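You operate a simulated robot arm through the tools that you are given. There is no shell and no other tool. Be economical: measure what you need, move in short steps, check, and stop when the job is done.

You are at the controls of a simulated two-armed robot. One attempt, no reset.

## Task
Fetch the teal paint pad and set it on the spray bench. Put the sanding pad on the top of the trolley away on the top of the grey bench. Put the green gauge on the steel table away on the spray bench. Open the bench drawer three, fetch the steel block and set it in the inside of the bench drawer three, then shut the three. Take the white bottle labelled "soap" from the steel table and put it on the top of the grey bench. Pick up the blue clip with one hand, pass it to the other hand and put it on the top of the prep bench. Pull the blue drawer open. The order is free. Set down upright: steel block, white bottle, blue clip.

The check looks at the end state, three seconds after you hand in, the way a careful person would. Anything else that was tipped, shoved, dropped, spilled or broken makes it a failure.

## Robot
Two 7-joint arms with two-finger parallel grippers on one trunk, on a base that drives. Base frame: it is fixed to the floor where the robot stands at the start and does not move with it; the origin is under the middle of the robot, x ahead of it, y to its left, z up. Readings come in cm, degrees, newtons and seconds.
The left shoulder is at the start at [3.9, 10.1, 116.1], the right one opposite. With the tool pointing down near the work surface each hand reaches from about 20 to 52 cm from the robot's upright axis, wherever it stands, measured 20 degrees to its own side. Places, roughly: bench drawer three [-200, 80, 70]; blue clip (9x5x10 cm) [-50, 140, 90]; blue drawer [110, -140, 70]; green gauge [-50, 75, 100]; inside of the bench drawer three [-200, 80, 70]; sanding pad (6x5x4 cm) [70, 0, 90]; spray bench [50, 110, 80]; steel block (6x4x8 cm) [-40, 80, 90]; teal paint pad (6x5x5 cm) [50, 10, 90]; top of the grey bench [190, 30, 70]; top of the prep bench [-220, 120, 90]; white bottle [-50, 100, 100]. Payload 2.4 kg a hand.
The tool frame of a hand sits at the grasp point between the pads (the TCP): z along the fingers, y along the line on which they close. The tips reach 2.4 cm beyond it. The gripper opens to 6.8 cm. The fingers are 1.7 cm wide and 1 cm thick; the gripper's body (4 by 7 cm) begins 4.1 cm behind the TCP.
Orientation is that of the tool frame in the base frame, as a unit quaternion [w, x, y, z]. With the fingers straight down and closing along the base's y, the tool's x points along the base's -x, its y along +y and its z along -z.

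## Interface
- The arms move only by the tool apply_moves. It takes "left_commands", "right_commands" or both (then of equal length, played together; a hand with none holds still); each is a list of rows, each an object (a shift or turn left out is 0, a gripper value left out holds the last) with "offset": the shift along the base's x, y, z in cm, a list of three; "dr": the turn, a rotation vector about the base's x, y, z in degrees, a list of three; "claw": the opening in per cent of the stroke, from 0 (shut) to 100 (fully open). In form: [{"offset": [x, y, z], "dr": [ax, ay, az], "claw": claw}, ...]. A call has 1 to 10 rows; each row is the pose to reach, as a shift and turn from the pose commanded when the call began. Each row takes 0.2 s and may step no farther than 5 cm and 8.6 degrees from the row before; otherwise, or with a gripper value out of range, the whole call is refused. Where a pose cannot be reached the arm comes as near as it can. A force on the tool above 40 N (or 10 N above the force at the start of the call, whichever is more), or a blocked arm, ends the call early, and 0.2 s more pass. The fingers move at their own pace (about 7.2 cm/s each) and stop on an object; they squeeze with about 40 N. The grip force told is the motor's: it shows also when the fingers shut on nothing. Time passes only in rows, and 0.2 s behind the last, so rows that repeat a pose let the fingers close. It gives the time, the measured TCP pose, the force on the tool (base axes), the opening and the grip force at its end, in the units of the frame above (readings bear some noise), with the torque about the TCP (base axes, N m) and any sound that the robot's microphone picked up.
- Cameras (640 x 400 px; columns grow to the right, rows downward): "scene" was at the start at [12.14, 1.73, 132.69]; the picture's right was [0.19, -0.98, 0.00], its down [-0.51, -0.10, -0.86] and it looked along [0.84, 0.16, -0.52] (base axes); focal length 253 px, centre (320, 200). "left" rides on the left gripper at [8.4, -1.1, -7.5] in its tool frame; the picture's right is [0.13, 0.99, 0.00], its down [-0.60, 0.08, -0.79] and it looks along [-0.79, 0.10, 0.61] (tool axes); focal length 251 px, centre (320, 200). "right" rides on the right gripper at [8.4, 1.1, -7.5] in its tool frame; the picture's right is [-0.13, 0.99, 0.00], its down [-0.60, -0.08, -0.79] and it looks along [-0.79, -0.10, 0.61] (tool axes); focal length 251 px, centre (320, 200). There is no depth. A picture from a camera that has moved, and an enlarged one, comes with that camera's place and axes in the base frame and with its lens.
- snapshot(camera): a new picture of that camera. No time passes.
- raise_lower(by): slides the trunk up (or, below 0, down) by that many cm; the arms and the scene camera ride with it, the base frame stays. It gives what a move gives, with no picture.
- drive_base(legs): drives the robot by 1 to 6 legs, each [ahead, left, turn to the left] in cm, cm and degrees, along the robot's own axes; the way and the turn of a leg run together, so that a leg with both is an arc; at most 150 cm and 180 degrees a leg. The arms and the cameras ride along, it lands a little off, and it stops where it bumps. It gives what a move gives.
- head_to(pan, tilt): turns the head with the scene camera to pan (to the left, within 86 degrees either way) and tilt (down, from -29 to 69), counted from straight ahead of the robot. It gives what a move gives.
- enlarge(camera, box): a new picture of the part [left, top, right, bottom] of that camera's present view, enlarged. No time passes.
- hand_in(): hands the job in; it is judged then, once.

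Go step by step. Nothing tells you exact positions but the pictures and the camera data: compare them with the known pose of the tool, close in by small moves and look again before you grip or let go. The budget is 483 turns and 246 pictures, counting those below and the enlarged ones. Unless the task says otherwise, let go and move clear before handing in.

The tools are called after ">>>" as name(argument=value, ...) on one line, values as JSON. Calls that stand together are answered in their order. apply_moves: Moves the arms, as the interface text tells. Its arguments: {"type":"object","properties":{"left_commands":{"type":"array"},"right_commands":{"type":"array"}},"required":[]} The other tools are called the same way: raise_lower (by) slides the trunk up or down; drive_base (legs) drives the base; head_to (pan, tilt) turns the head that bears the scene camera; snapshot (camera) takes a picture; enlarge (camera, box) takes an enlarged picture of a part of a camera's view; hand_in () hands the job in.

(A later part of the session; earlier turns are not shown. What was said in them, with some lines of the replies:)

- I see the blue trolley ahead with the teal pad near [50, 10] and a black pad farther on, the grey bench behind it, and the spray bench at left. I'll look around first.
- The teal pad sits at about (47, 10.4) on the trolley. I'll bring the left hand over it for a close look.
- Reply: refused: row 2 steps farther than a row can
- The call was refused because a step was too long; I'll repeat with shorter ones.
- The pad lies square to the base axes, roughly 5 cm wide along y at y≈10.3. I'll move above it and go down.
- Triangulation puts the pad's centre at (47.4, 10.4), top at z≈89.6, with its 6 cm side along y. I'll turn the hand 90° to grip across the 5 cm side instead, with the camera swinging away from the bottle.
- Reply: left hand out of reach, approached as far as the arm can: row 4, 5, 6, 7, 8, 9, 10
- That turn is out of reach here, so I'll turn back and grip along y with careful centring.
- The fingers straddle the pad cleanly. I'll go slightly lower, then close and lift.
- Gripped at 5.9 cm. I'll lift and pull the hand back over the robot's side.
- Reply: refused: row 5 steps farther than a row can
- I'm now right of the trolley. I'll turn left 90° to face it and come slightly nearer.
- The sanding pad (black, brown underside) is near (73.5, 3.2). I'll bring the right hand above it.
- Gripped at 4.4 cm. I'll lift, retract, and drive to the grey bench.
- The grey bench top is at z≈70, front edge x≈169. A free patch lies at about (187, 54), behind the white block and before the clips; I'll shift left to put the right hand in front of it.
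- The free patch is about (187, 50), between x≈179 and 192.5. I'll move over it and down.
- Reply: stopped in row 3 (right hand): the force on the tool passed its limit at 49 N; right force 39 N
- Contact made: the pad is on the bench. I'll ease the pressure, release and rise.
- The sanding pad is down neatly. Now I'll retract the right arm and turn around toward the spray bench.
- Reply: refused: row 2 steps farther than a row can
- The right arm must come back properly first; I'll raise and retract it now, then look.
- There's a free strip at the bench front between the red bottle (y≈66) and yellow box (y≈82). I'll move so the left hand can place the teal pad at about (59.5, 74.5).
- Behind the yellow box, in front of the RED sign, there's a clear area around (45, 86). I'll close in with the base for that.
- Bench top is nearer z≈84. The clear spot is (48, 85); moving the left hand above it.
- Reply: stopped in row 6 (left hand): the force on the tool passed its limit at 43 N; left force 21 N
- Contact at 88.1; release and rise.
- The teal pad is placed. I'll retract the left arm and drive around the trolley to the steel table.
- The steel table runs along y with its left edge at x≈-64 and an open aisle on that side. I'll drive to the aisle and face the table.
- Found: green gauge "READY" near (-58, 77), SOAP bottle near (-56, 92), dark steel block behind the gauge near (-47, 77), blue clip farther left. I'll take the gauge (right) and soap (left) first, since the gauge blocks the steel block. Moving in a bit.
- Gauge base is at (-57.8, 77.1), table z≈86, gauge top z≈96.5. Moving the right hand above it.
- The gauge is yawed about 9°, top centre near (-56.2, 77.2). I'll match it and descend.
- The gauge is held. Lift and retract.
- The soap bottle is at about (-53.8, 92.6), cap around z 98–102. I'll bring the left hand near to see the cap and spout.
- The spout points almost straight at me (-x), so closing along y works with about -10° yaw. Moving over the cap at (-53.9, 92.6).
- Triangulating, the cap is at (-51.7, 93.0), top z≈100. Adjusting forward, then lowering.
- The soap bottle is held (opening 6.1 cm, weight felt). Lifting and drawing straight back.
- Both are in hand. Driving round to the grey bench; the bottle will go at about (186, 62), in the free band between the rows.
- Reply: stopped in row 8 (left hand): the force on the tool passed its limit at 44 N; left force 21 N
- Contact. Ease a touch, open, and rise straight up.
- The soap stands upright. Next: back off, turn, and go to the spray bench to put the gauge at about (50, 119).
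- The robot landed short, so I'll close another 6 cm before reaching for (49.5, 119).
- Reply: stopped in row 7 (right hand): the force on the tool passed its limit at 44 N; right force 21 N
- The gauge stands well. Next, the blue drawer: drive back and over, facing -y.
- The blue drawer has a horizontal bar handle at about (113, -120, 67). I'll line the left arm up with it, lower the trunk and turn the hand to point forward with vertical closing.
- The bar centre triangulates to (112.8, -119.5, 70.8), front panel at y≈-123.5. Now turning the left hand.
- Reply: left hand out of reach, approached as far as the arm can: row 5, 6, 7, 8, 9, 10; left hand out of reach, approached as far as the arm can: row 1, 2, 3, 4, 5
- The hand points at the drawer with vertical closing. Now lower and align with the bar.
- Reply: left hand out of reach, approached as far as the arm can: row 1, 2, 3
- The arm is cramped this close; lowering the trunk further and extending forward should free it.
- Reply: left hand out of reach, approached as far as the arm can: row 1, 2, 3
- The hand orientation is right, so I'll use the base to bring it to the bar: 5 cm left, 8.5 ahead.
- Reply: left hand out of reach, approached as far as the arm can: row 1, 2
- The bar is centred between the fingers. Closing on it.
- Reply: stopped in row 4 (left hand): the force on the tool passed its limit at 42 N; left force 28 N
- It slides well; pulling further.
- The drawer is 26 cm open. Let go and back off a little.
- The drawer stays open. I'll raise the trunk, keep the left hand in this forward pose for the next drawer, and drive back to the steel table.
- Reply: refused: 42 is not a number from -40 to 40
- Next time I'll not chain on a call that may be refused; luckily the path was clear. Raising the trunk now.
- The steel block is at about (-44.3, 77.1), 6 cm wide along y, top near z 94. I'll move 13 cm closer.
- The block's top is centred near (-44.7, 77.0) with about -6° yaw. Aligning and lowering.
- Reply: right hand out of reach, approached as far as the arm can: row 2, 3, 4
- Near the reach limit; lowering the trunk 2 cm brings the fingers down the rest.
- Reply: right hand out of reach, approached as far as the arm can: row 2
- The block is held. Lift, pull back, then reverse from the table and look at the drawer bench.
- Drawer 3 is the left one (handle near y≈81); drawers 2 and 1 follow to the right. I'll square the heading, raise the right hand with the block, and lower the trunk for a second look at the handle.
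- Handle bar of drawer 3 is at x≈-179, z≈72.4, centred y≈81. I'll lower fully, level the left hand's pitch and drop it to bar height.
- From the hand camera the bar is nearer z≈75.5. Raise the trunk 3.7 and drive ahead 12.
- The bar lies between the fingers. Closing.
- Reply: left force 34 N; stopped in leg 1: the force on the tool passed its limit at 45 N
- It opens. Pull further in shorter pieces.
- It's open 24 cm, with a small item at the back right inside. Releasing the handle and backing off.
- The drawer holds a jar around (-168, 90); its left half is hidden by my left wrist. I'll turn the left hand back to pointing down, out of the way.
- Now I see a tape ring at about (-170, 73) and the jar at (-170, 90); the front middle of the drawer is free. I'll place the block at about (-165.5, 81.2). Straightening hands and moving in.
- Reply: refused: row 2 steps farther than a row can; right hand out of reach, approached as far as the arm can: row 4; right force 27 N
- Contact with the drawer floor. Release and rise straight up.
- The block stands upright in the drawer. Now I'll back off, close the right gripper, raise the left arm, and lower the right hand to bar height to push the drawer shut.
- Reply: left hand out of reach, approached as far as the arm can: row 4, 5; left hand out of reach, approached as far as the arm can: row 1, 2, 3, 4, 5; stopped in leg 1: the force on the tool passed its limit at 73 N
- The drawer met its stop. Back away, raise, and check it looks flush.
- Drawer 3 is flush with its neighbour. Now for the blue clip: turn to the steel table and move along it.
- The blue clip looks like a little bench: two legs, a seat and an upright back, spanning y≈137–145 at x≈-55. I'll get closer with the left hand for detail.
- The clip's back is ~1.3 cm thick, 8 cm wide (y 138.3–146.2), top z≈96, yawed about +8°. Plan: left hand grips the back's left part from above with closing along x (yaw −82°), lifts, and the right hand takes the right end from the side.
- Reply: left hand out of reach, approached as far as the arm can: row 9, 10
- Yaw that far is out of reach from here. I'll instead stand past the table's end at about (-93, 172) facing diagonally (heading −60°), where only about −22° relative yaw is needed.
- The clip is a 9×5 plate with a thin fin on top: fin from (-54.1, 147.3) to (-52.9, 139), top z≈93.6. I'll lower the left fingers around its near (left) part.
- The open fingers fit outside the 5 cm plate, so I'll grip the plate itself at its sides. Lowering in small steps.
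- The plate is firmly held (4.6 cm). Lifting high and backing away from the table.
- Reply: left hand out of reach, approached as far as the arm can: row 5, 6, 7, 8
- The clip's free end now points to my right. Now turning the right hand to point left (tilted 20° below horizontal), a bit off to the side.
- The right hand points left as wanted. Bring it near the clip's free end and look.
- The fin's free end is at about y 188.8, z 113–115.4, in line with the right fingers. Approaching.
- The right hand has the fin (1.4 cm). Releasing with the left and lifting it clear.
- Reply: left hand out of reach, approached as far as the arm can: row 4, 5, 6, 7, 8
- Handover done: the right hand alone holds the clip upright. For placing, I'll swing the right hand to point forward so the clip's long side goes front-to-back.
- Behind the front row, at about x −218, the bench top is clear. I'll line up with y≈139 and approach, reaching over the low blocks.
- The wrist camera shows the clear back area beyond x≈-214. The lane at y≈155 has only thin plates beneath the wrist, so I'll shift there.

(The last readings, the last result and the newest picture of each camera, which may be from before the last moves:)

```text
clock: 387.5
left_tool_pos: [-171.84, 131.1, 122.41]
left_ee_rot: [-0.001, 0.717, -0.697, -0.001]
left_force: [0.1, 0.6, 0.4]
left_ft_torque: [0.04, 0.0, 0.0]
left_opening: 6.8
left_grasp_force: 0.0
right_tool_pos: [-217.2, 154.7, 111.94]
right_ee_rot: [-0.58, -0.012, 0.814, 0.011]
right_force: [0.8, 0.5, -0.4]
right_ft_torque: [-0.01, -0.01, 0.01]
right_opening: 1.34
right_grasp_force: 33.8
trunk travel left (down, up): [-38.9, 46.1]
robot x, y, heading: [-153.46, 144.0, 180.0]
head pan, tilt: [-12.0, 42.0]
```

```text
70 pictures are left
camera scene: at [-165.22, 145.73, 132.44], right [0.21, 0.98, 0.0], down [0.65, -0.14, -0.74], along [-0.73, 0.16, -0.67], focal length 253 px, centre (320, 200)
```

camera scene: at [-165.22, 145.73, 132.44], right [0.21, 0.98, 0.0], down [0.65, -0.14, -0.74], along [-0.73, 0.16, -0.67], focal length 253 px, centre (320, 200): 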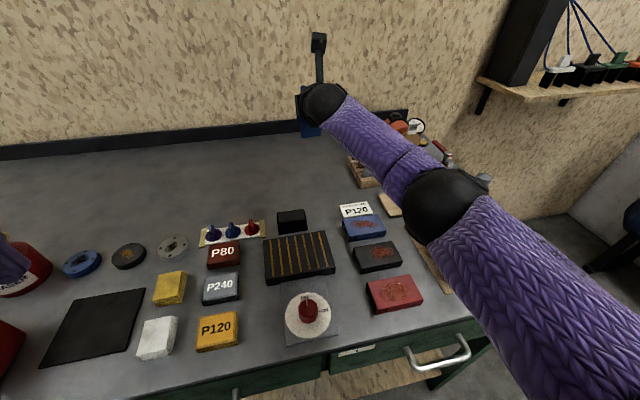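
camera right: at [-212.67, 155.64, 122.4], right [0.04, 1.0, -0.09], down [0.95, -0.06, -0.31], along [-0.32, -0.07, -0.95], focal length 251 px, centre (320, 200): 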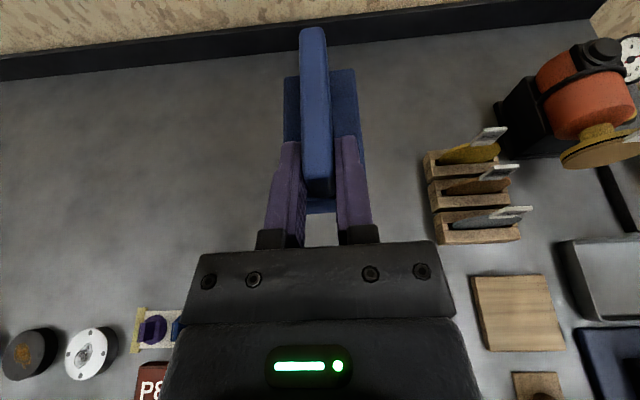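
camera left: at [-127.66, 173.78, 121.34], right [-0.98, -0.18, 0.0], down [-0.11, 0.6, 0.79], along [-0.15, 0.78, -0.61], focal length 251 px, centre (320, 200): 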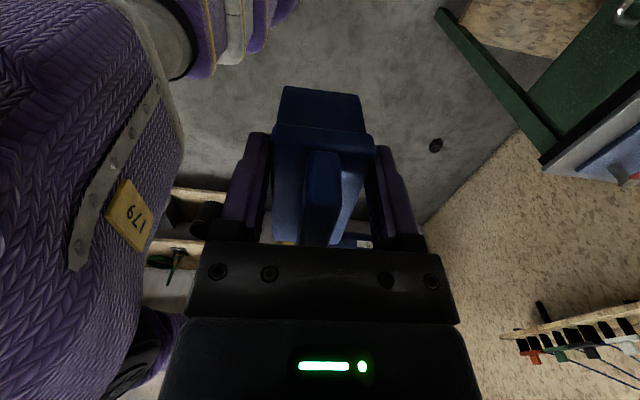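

Reached. Now lowering with the arm in steps, watching the elbow.

>>> apply_moves(right_commands=[{"offset": [0, 0, -4]}, {"offset": [0, 0, -8]}, {"offset": [0, 0, -12]}])

>>> snapshot(camera="scene")

>>> snapshot(camera="right")

```text
clock: 388.3
left_tool_pos: [-171.76, 131.08, 122.48]
left_ee_rot: [0.0, 0.717, -0.697, 0.0]
left_force: [0.2, 0.3, -0.5]
left_ft_torque: [-0.02, 0.01, -0.02]
left_opening: 6.8
left_grasp_force: 0.0
right_tool_pos: [-217.01, 154.61, 99.96]
right_ee_rot: [-0.58, -0.011, 0.815, 0.011]
right_force: [-0.1, -0.5, 0.1]
right_ft_torque: [-0.01, -0.05, -0.02]
right_opening: 1.35
right_grasp_force: 34.0
trunk travel left (down, up): [-38.9, 46.1]
robot x, y, heading: [-153.55, 144.13, 180.0]
head pan, tilt: [-12.0, 42.0]
```

```text
69 pictures are left
camera scene: at [-165.2, 145.75, 132.44], right [0.21, 0.98, 0.0], down [0.65, -0.14, -0.74], along [-0.73, 0.16, -0.67], focal length 253 px, centre (320, 200)
```

scene: 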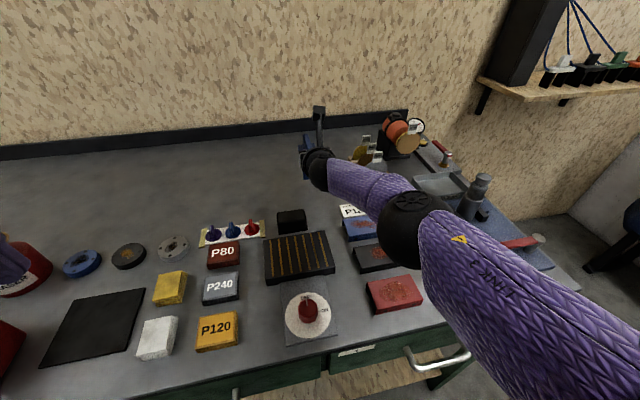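

```text
68 pictures are left
camera right: at [-212.4, 155.61, 110.43], right [0.04, 1.0, -0.09], down [0.95, -0.06, -0.31], along [-0.32, -0.07, -0.95], focal length 251 px, centre (320, 200)
```

right: 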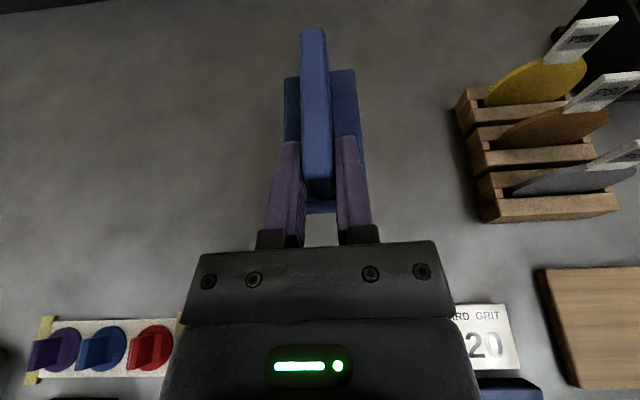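

>>> apply_moves(right_commands=[{"offset": [0, 0, -3]}, {"offset": [0, 0, -5.5]}])

>>> snapshot(camera="scene")

>>> snapshot(camera="right")

```text
clock: 388.9
left_tool_pos: [-171.7, 131.2, 122.45]
left_ee_rot: [-0.001, 0.716, -0.698, 0.0]
left_force: [-0.8, 0.1, 0.0]
left_ft_torque: [0.01, 0.0, 0.02]
left_opening: 6.81
left_grasp_force: 0.0
right_tool_pos: [-215.68, 154.6, 95.23]
right_ee_rot: [-0.579, -0.01, 0.815, 0.012]
right_force: [-0.9, 0.1, 1.1]
right_ft_torque: [-0.02, -0.07, 0.01]
right_opening: 1.38
right_grasp_force: 34.1
right hand out of reach, approached as far as the arm can: row 1, 2
trunk travel left (down, up): [-38.9, 46.1]
robot x, y, heading: [-153.44, 143.52, 179.8]
head pan, tilt: [-12.0, 42.0]
```

```text
67 pictures are left
camera scene: at [-165.21, 145.79, 132.44], right [0.21, 0.98, 0.0], down [0.65, -0.14, -0.74], along [-0.73, 0.15, -0.67], focal length 253 px, centre (320, 200)
```

scene: 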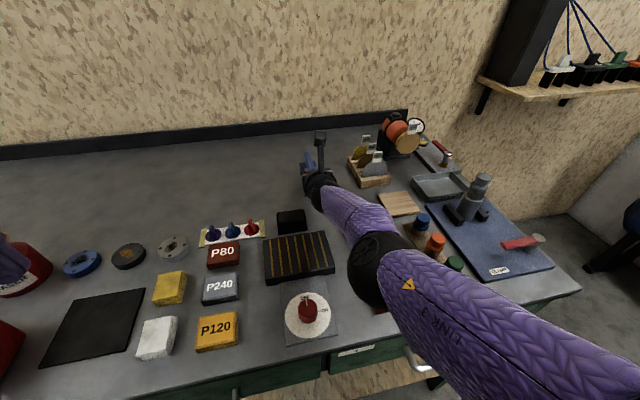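

```text
66 pictures are left
camera right: at [-211.0, 155.6, 105.77], right [0.04, 1.0, -0.09], down [0.95, -0.06, -0.31], along [-0.32, -0.07, -0.95], focal length 251 px, centre (320, 200)
```

right: 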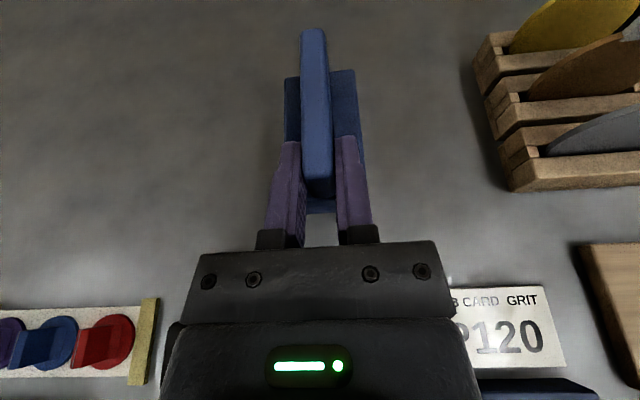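

>>> raise_lower(by=-2)

>>> raise_lower(by=-0.7)

>>> enlarge(camera="right", box=[200, 0, 460, 260])

```text
clock: 389.6
left_tool_pos: [-171.36, 131.22, 120.55]
left_ee_rot: [0.001, 0.716, -0.698, -0.002]
left_force: [1.0, 0.8, -0.1]
left_ft_torque: [0.0, 0.0, 0.03]
left_opening: 6.82
left_grasp_force: 0.0
right_tool_pos: [-215.55, 154.87, 94.05]
right_ee_rot: [-0.584, -0.01, 0.812, 0.013]
right_force: [-3.3, 1.6, 34.7]
right_ft_torque: [-0.57, 0.58, -0.06]
right_opening: 1.38
right_grasp_force: 33.6
trunk travel left (down, up): [-36.9, 48.1]
robot x, y, heading: [-153.57, 143.85, 180.0]
head pan, tilt: [-12.0, 42.0]
```

```text
clock: 389.9
left_tool_pos: [-171.57, 131.15, 120.22]
left_ee_rot: [0.001, 0.717, -0.697, -0.001]
left_force: [0.2, -0.7, 0.0]
left_ft_torque: [0.01, 0.01, 0.01]
left_opening: 6.79
left_grasp_force: 0.0
right_tool_pos: [-215.84, 154.99, 94.0]
right_ee_rot: [-0.585, -0.008, 0.811, 0.015]
right_force: [-3.8, -0.9, 16.7]
right_ft_torque: [-0.42, 0.41, -0.07]
right_opening: 1.39
right_grasp_force: 33.8
trunk travel left (down, up): [-36.7, 48.2]
robot x, y, heading: [-153.41, 143.76, 179.7]
head pan, tilt: [-12.0, 42.0]
stopped: the force on the tool passed its limit at 50 N (the readings are from after the stop); the commanded pose is now the measured one
```

```text
1.54 times, centred on (330, 130) of right
camera zoom: at [-211.21, 155.85, 104.41], right [0.04, 0.99, -0.09], down [0.94, -0.07, -0.33], along [-0.33, -0.07, -0.94], focal length 387 px, centre (305, 308)
```

zoom: 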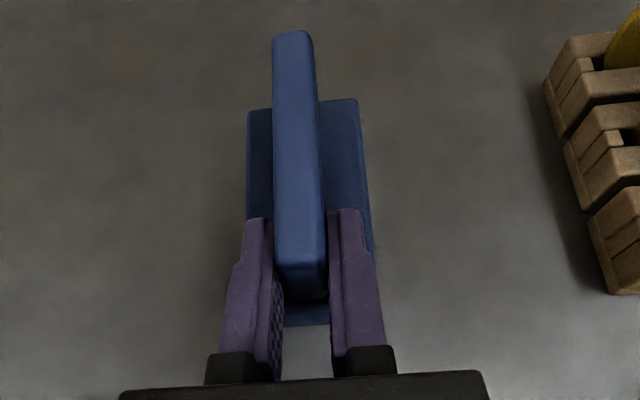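

>>> enlarge(camera="scene", box=[250, 110, 410, 220])

```text
3.64 times, centred on (330, 165) of scene
camera zoom: at [-165.39, 145.74, 130.26], right [0.21, 0.98, 0.0], down [0.65, -0.14, -0.74], along [-0.73, 0.16, -0.67], focal length 921 px, centre (284, 327)
```

zoom: 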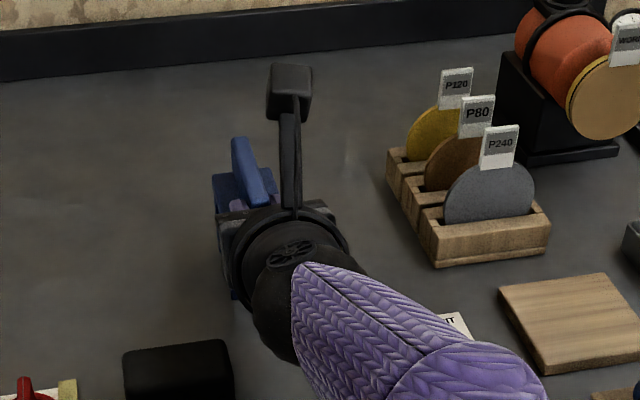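

>>> snapshot(camera="left")

```text
63 pictures are left
camera left: at [-170.2, 122.74, 127.94], right [-0.99, -0.16, 0.0], down [-0.09, 0.6, 0.79], along [-0.12, 0.78, -0.61], focal length 251 px, centre (320, 200)
```

left: 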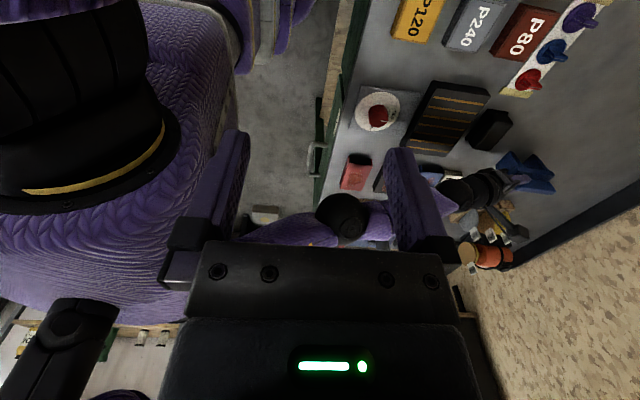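

>>> enlarge(camera="left", box=[400, 100, 620, 260])

```text
2.50 times, centred on (510, 180) of left
camera zoom: at [-170.2, 122.74, 127.94], right [-0.99, -0.16, 0.0], down [-0.09, 0.6, 0.79], along [-0.12, 0.78, -0.61], focal length 629 px, centre (-155, 250)
```

zoom: 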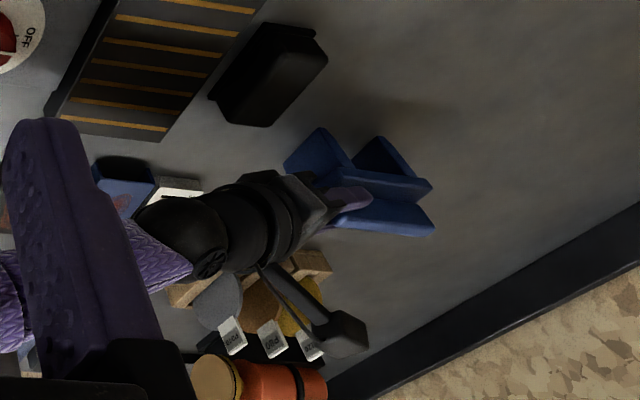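

Contact is on the clip's legs (bench top z≈86.6). Opening the fingers gently.

>>> apply_moves(right_commands=[{"claw": 28}, {"claw": 34}, {"claw": 40}, {"claw": 45}])

>>> enlarge(camera="right", box=[200, 0, 460, 260])

>>> enlarge(camera="left", box=[400, 100, 620, 260])

```text
clock: 390.9
left_tool_pos: [-171.52, 131.25, 120.29]
left_ee_rot: [0.001, 0.717, -0.697, -0.001]
left_force: [0.5, -0.5, -0.3]
left_ft_torque: [0.02, -0.01, 0.0]
left_opening: 6.77
left_grasp_force: 0.1
right_tool_pos: [-215.69, 155.19, 94.07]
right_ee_rot: [-0.585, -0.008, 0.811, 0.014]
right_force: [-4.6, 7.9, 28.4]
right_ft_torque: [-0.07, 0.63, -0.18]
right_opening: 2.31
right_grasp_force: 0.0
trunk travel left (down, up): [-36.7, 48.2]
robot x, y, heading: [-153.42, 143.9, 179.9]
head pan, tilt: [-12.0, 42.0]
```

```text
1.54 times, centred on (330, 130) of right
camera zoom: at [-211.09, 155.97, 104.42], right [0.04, 0.99, -0.09], down [0.94, -0.07, -0.32], along [-0.33, -0.07, -0.94], focal length 387 px, centre (305, 308)
```

zoom: 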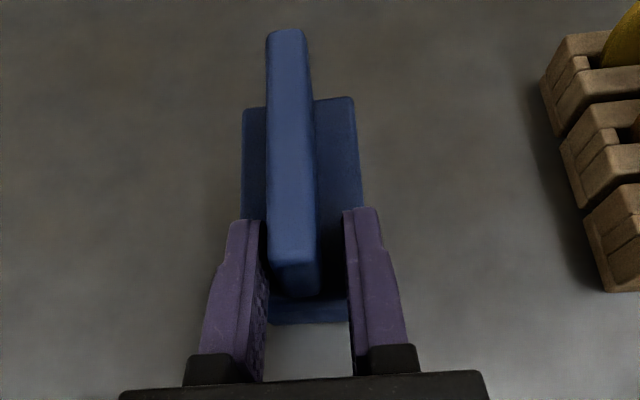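

```text
2.50 times, centred on (510, 180) of left
camera zoom: at [-170.08, 122.85, 128.02], right [-0.99, -0.16, 0.0], down [-0.09, 0.6, 0.79], along [-0.13, 0.78, -0.61], focal length 629 px, centre (-155, 250)
```

zoom: 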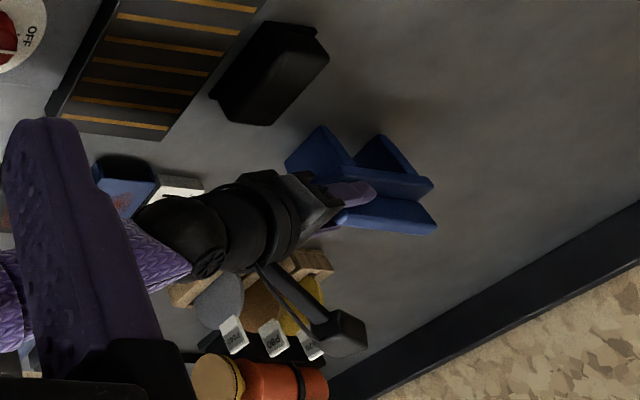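

The fingers still press on the plate; raising the trunk slightly to unload.

>>> raise_lower(by=0.4)

>>> apply_moves(right_commands=[{"claw": 50}, {"claw": 50}])

>>> enlarge(camera="right", box=[200, 0, 460, 260])

```text
clock: 391.5
left_tool_pos: [-171.65, 131.13, 120.74]
left_ee_rot: [0.001, 0.717, -0.698, -0.001]
left_force: [0.5, -0.2, -0.4]
left_ft_torque: [-0.02, -0.02, -0.01]
left_opening: 6.81
left_grasp_force: 0.0
right_tool_pos: [-215.66, 154.9, 94.02]
right_ee_rot: [-0.582, -0.01, 0.813, 0.013]
right_force: [1.9, 2.5, 10.5]
right_ft_torque: [-0.08, 0.17, -0.05]
right_opening: 2.8
right_grasp_force: 0.1
trunk travel left (down, up): [-37.1, 47.8]
robot x, y, heading: [-153.36, 144.2, 179.7]
head pan, tilt: [-12.0, 42.0]
```

```text
clock: 392.1
left_tool_pos: [-171.84, 131.21, 120.73]
left_ee_rot: [0.0, 0.717, -0.697, 0.0]
left_force: [1.1, 0.5, 0.3]
left_ft_torque: [0.01, 0.03, 0.02]
left_opening: 6.78
left_grasp_force: 0.1
right_tool_pos: [-215.75, 154.84, 94.05]
right_ee_rot: [-0.581, -0.01, 0.813, 0.013]
right_force: [0.9, 0.2, 2.6]
right_ft_torque: [-0.09, 0.04, 0.01]
right_opening: 3.32
right_grasp_force: 0.0
trunk travel left (down, up): [-37.1, 47.8]
robot x, y, heading: [-153.21, 143.86, 180.1]
head pan, tilt: [-12.0, 42.0]
```

```text
1.54 times, centred on (330, 130) of right
camera zoom: at [-211.23, 155.8, 104.51], right [0.04, 1.0, -0.09], down [0.95, -0.07, -0.32], along [-0.32, -0.07, -0.94], focal length 387 px, centre (305, 308)
```

zoom: 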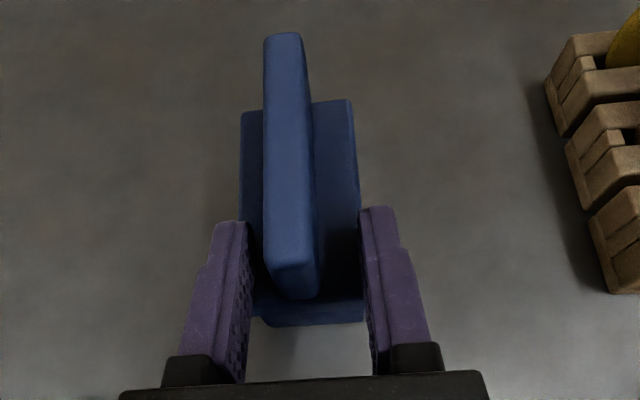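

It stands free. Raise straight up, then back off.

>>> raise_lower(by=1.5)

>>> raise_lower(by=12)

>>> snapshot(camera="right")

```text
clock: 392.7
left_tool_pos: [-171.8, 131.09, 122.26]
left_ee_rot: [0.0, 0.717, -0.697, 0.0]
left_force: [-0.4, 0.0, 0.5]
left_ft_torque: [0.03, 0.0, 0.0]
left_opening: 6.83
left_grasp_force: 0.1
right_tool_pos: [-215.86, 154.87, 95.62]
right_ee_rot: [-0.582, -0.01, 0.813, 0.013]
right_force: [-0.1, 0.0, -0.5]
right_ft_torque: [-0.01, 0.02, -0.01]
right_opening: 3.41
right_grasp_force: 0.0
trunk travel left (down, up): [-38.6, 46.3]
robot x, y, heading: [-153.35, 143.77, 179.9]
head pan, tilt: [-12.0, 42.0]
```

```text
clock: 394.2
left_tool_pos: [-170.87, 131.37, 134.62]
left_ee_rot: [0.009, 0.717, -0.697, -0.011]
left_force: [-0.4, -0.2, -0.3]
left_ft_torque: [0.03, 0.07, 0.01]
left_opening: 6.8
left_grasp_force: 0.2
right_tool_pos: [-215.58, 154.84, 110.07]
right_ee_rot: [-0.599, -0.009, 0.801, 0.013]
right_force: [0.6, 0.6, -0.3]
right_ft_torque: [0.0, -0.01, -0.02]
right_opening: 3.42
right_grasp_force: 0.1
trunk travel left (down, up): [-50.6, 34.3]
robot x, y, heading: [-153.16, 144.1, 180.0]
head pan, tilt: [-12.0, 42.0]
```

```text
58 pictures are left
camera right: at [-210.63, 155.84, 120.16], right [0.04, 0.99, -0.09], down [0.93, -0.07, -0.36], along [-0.36, -0.07, -0.93], focal length 251 px, centre (320, 200)
```

right: 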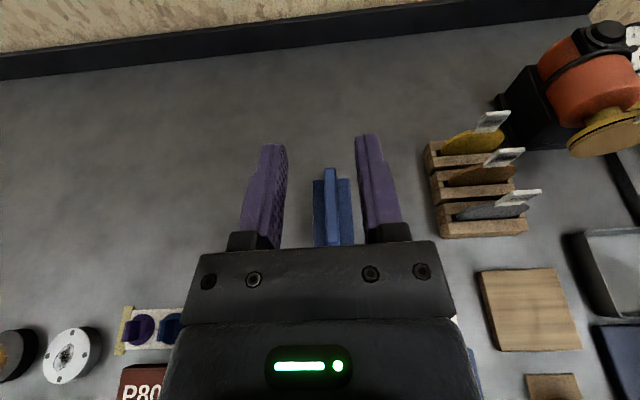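

The clip stands upright on the bench. Backing off and taking a last look at it and the drawer.

>>> drive_base(legs=[[-45, 0, 0]])

>>> head_to(pan=10, tilt=33)

>>> snapshot(camera="scene")

>>> enlarge(camera="scene", box=[300, 80, 460, 190])

```text
clock: 396.9
left_tool_pos: [-126.02, 131.21, 134.56]
left_ee_rot: [0.01, 0.715, -0.699, -0.01]
left_force: [0.9, 0.7, 0.3]
left_ft_torque: [0.0, 0.0, -0.02]
left_opening: 6.81
left_grasp_force: 0.0
right_tool_pos: [-170.54, 155.05, 109.92]
right_ee_rot: [-0.599, -0.007, 0.801, 0.014]
right_force: [0.4, 0.7, 0.3]
right_ft_torque: [0.01, 0.01, 0.01]
right_opening: 3.4
right_grasp_force: 0.1
trunk travel left (down, up): [-50.6, 34.3]
robot x, y, heading: [-108.09, 143.19, 179.8]
head pan, tilt: [-12.0, 42.0]
```

```text
clock: 397.8
left_tool_pos: [-126.07, 131.14, 134.59]
left_ee_rot: [0.009, 0.715, -0.699, -0.01]
left_force: [0.6, -0.4, 0.3]
left_ft_torque: [0.0, 0.01, 0.01]
left_opening: 6.8
left_grasp_force: 0.1
right_tool_pos: [-170.72, 155.08, 109.93]
right_ee_rot: [-0.598, -0.006, 0.801, 0.015]
right_force: [-0.5, -0.7, 0.3]
right_ft_torque: [0.01, 0.01, 0.02]
right_opening: 3.42
right_grasp_force: 0.1
trunk travel left (down, up): [-50.6, 34.3]
robot x, y, heading: [-108.67, 143.75, 179.7]
head pan, tilt: [10.0, 33.0]
```

```text
57 pictures are left
camera scene: at [-119.53, 142.4, 145.6], right [-0.17, 0.99, 0.0], down [0.54, 0.09, -0.84], along [-0.83, -0.14, -0.55], focal length 253 px, centre (320, 200)
```

scene: 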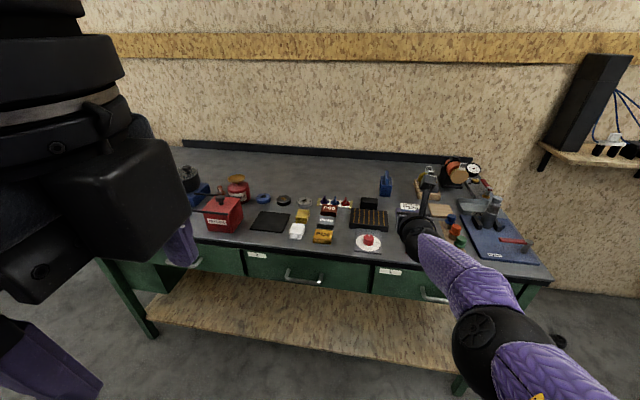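

```text
3.64 times, centred on (380, 135) of scene
camera zoom: at [-119.53, 142.4, 145.6], right [-0.17, 0.99, 0.0], down [0.54, 0.09, -0.84], along [-0.83, -0.14, -0.55], focal length 921 px, centre (102, 436)
```

zoom: 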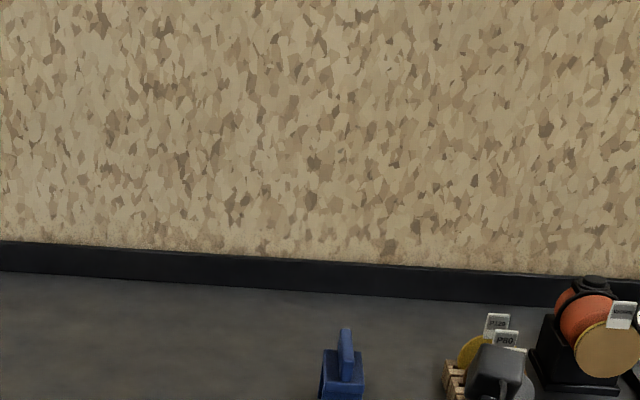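

The clip is upright. One more check that drawer three is fully shut.

>>> drive_base(legs=[[0, 25, 0]])

>>> head_to(pan=0, tilt=48)

>>> snapshot(camera="scene")

```text
clock: 399.6
left_tool_pos: [-125.9, 105.73, 134.59]
left_ee_rot: [0.009, 0.716, -0.698, -0.01]
left_force: [0.6, -1.1, -0.4]
left_ft_torque: [0.0, 0.01, -0.02]
left_opening: 6.8
left_grasp_force: 0.0
right_tool_pos: [-170.82, 129.4, 109.88]
right_ee_rot: [-0.599, -0.01, 0.801, 0.012]
right_force: [0.3, -0.4, -1.0]
right_ft_torque: [-0.02, 0.03, -0.03]
right_opening: 3.41
right_grasp_force: 0.2
trunk travel left (down, up): [-50.6, 34.3]
robot x, y, heading: [-108.52, 118.67, 179.7]
head pan, tilt: [10.0, 33.0]
```

```text
clock: 400.4
left_tool_pos: [-126.09, 105.86, 134.58]
left_ee_rot: [0.009, 0.717, -0.697, -0.011]
left_force: [0.3, -0.4, 0.3]
left_ft_torque: [0.05, 0.0, -0.01]
left_opening: 6.79
left_grasp_force: 0.0
right_tool_pos: [-170.69, 129.47, 110.01]
right_ee_rot: [-0.599, -0.009, 0.801, 0.013]
right_force: [-0.3, -0.3, 1.3]
right_ft_torque: [-0.01, -0.01, -0.01]
right_opening: 3.38
right_grasp_force: 0.0
trunk travel left (down, up): [-50.6, 34.3]
robot x, y, heading: [-109.05, 118.24, 179.7]
head pan, tilt: [0.0, 48.0]
```

```text
55 pictures are left
camera scene: at [-118.74, 118.61, 143.4], right [0.0, 1.0, 0.0], down [0.74, 0.0, -0.67], along [-0.67, 0.0, -0.74], focal length 253 px, centre (320, 200)
```

scene: 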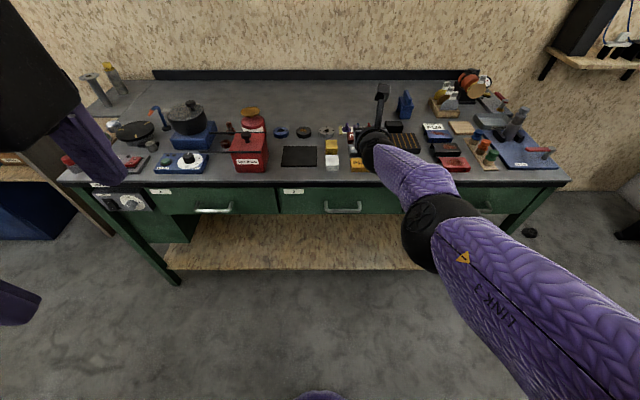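

>>> enlarge(camera="scene", box=[140, 170, 380, 230])

```text
2.67 times, centred on (260, 200) of scene
camera zoom: at [-118.74, 118.61, 143.4], right [0.0, 1.0, 0.0], down [0.74, 0.0, -0.67], along [-0.67, 0.0, -0.74], focal length 675 px, centre (480, 200)
```

zoom: 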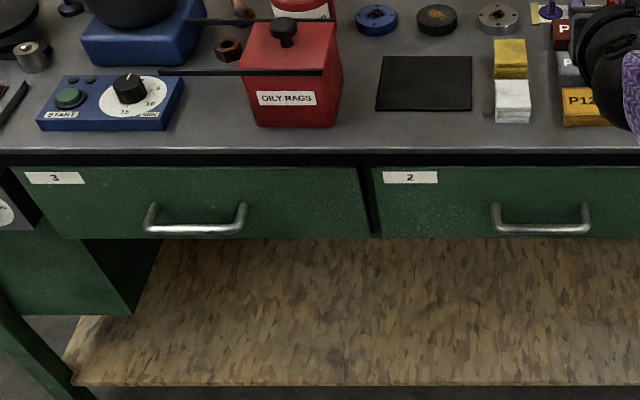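

Drawer three is flush with its neighbour, every item is in place and both hands are clear, so I'm handing in.

>>> hand_in()

```text
The job is handed in.
```

The job is handed in, and as far as the pictures show every part of it is done:
- **Teal paint pad and green gauge:** both are on the spray bench.
- **Sanding pad and soap bottle:** both are on the grey bench, and the bottle is upright.
- **Steel block:** it stands upright in bench drawer three, and the drawer is shut flush with its neighbour.
- **Blue clip:** the left hand passed it to the right, and it stands upright on the prep bench.
- **Blue drawer:** it is pulled about 26 cm open.
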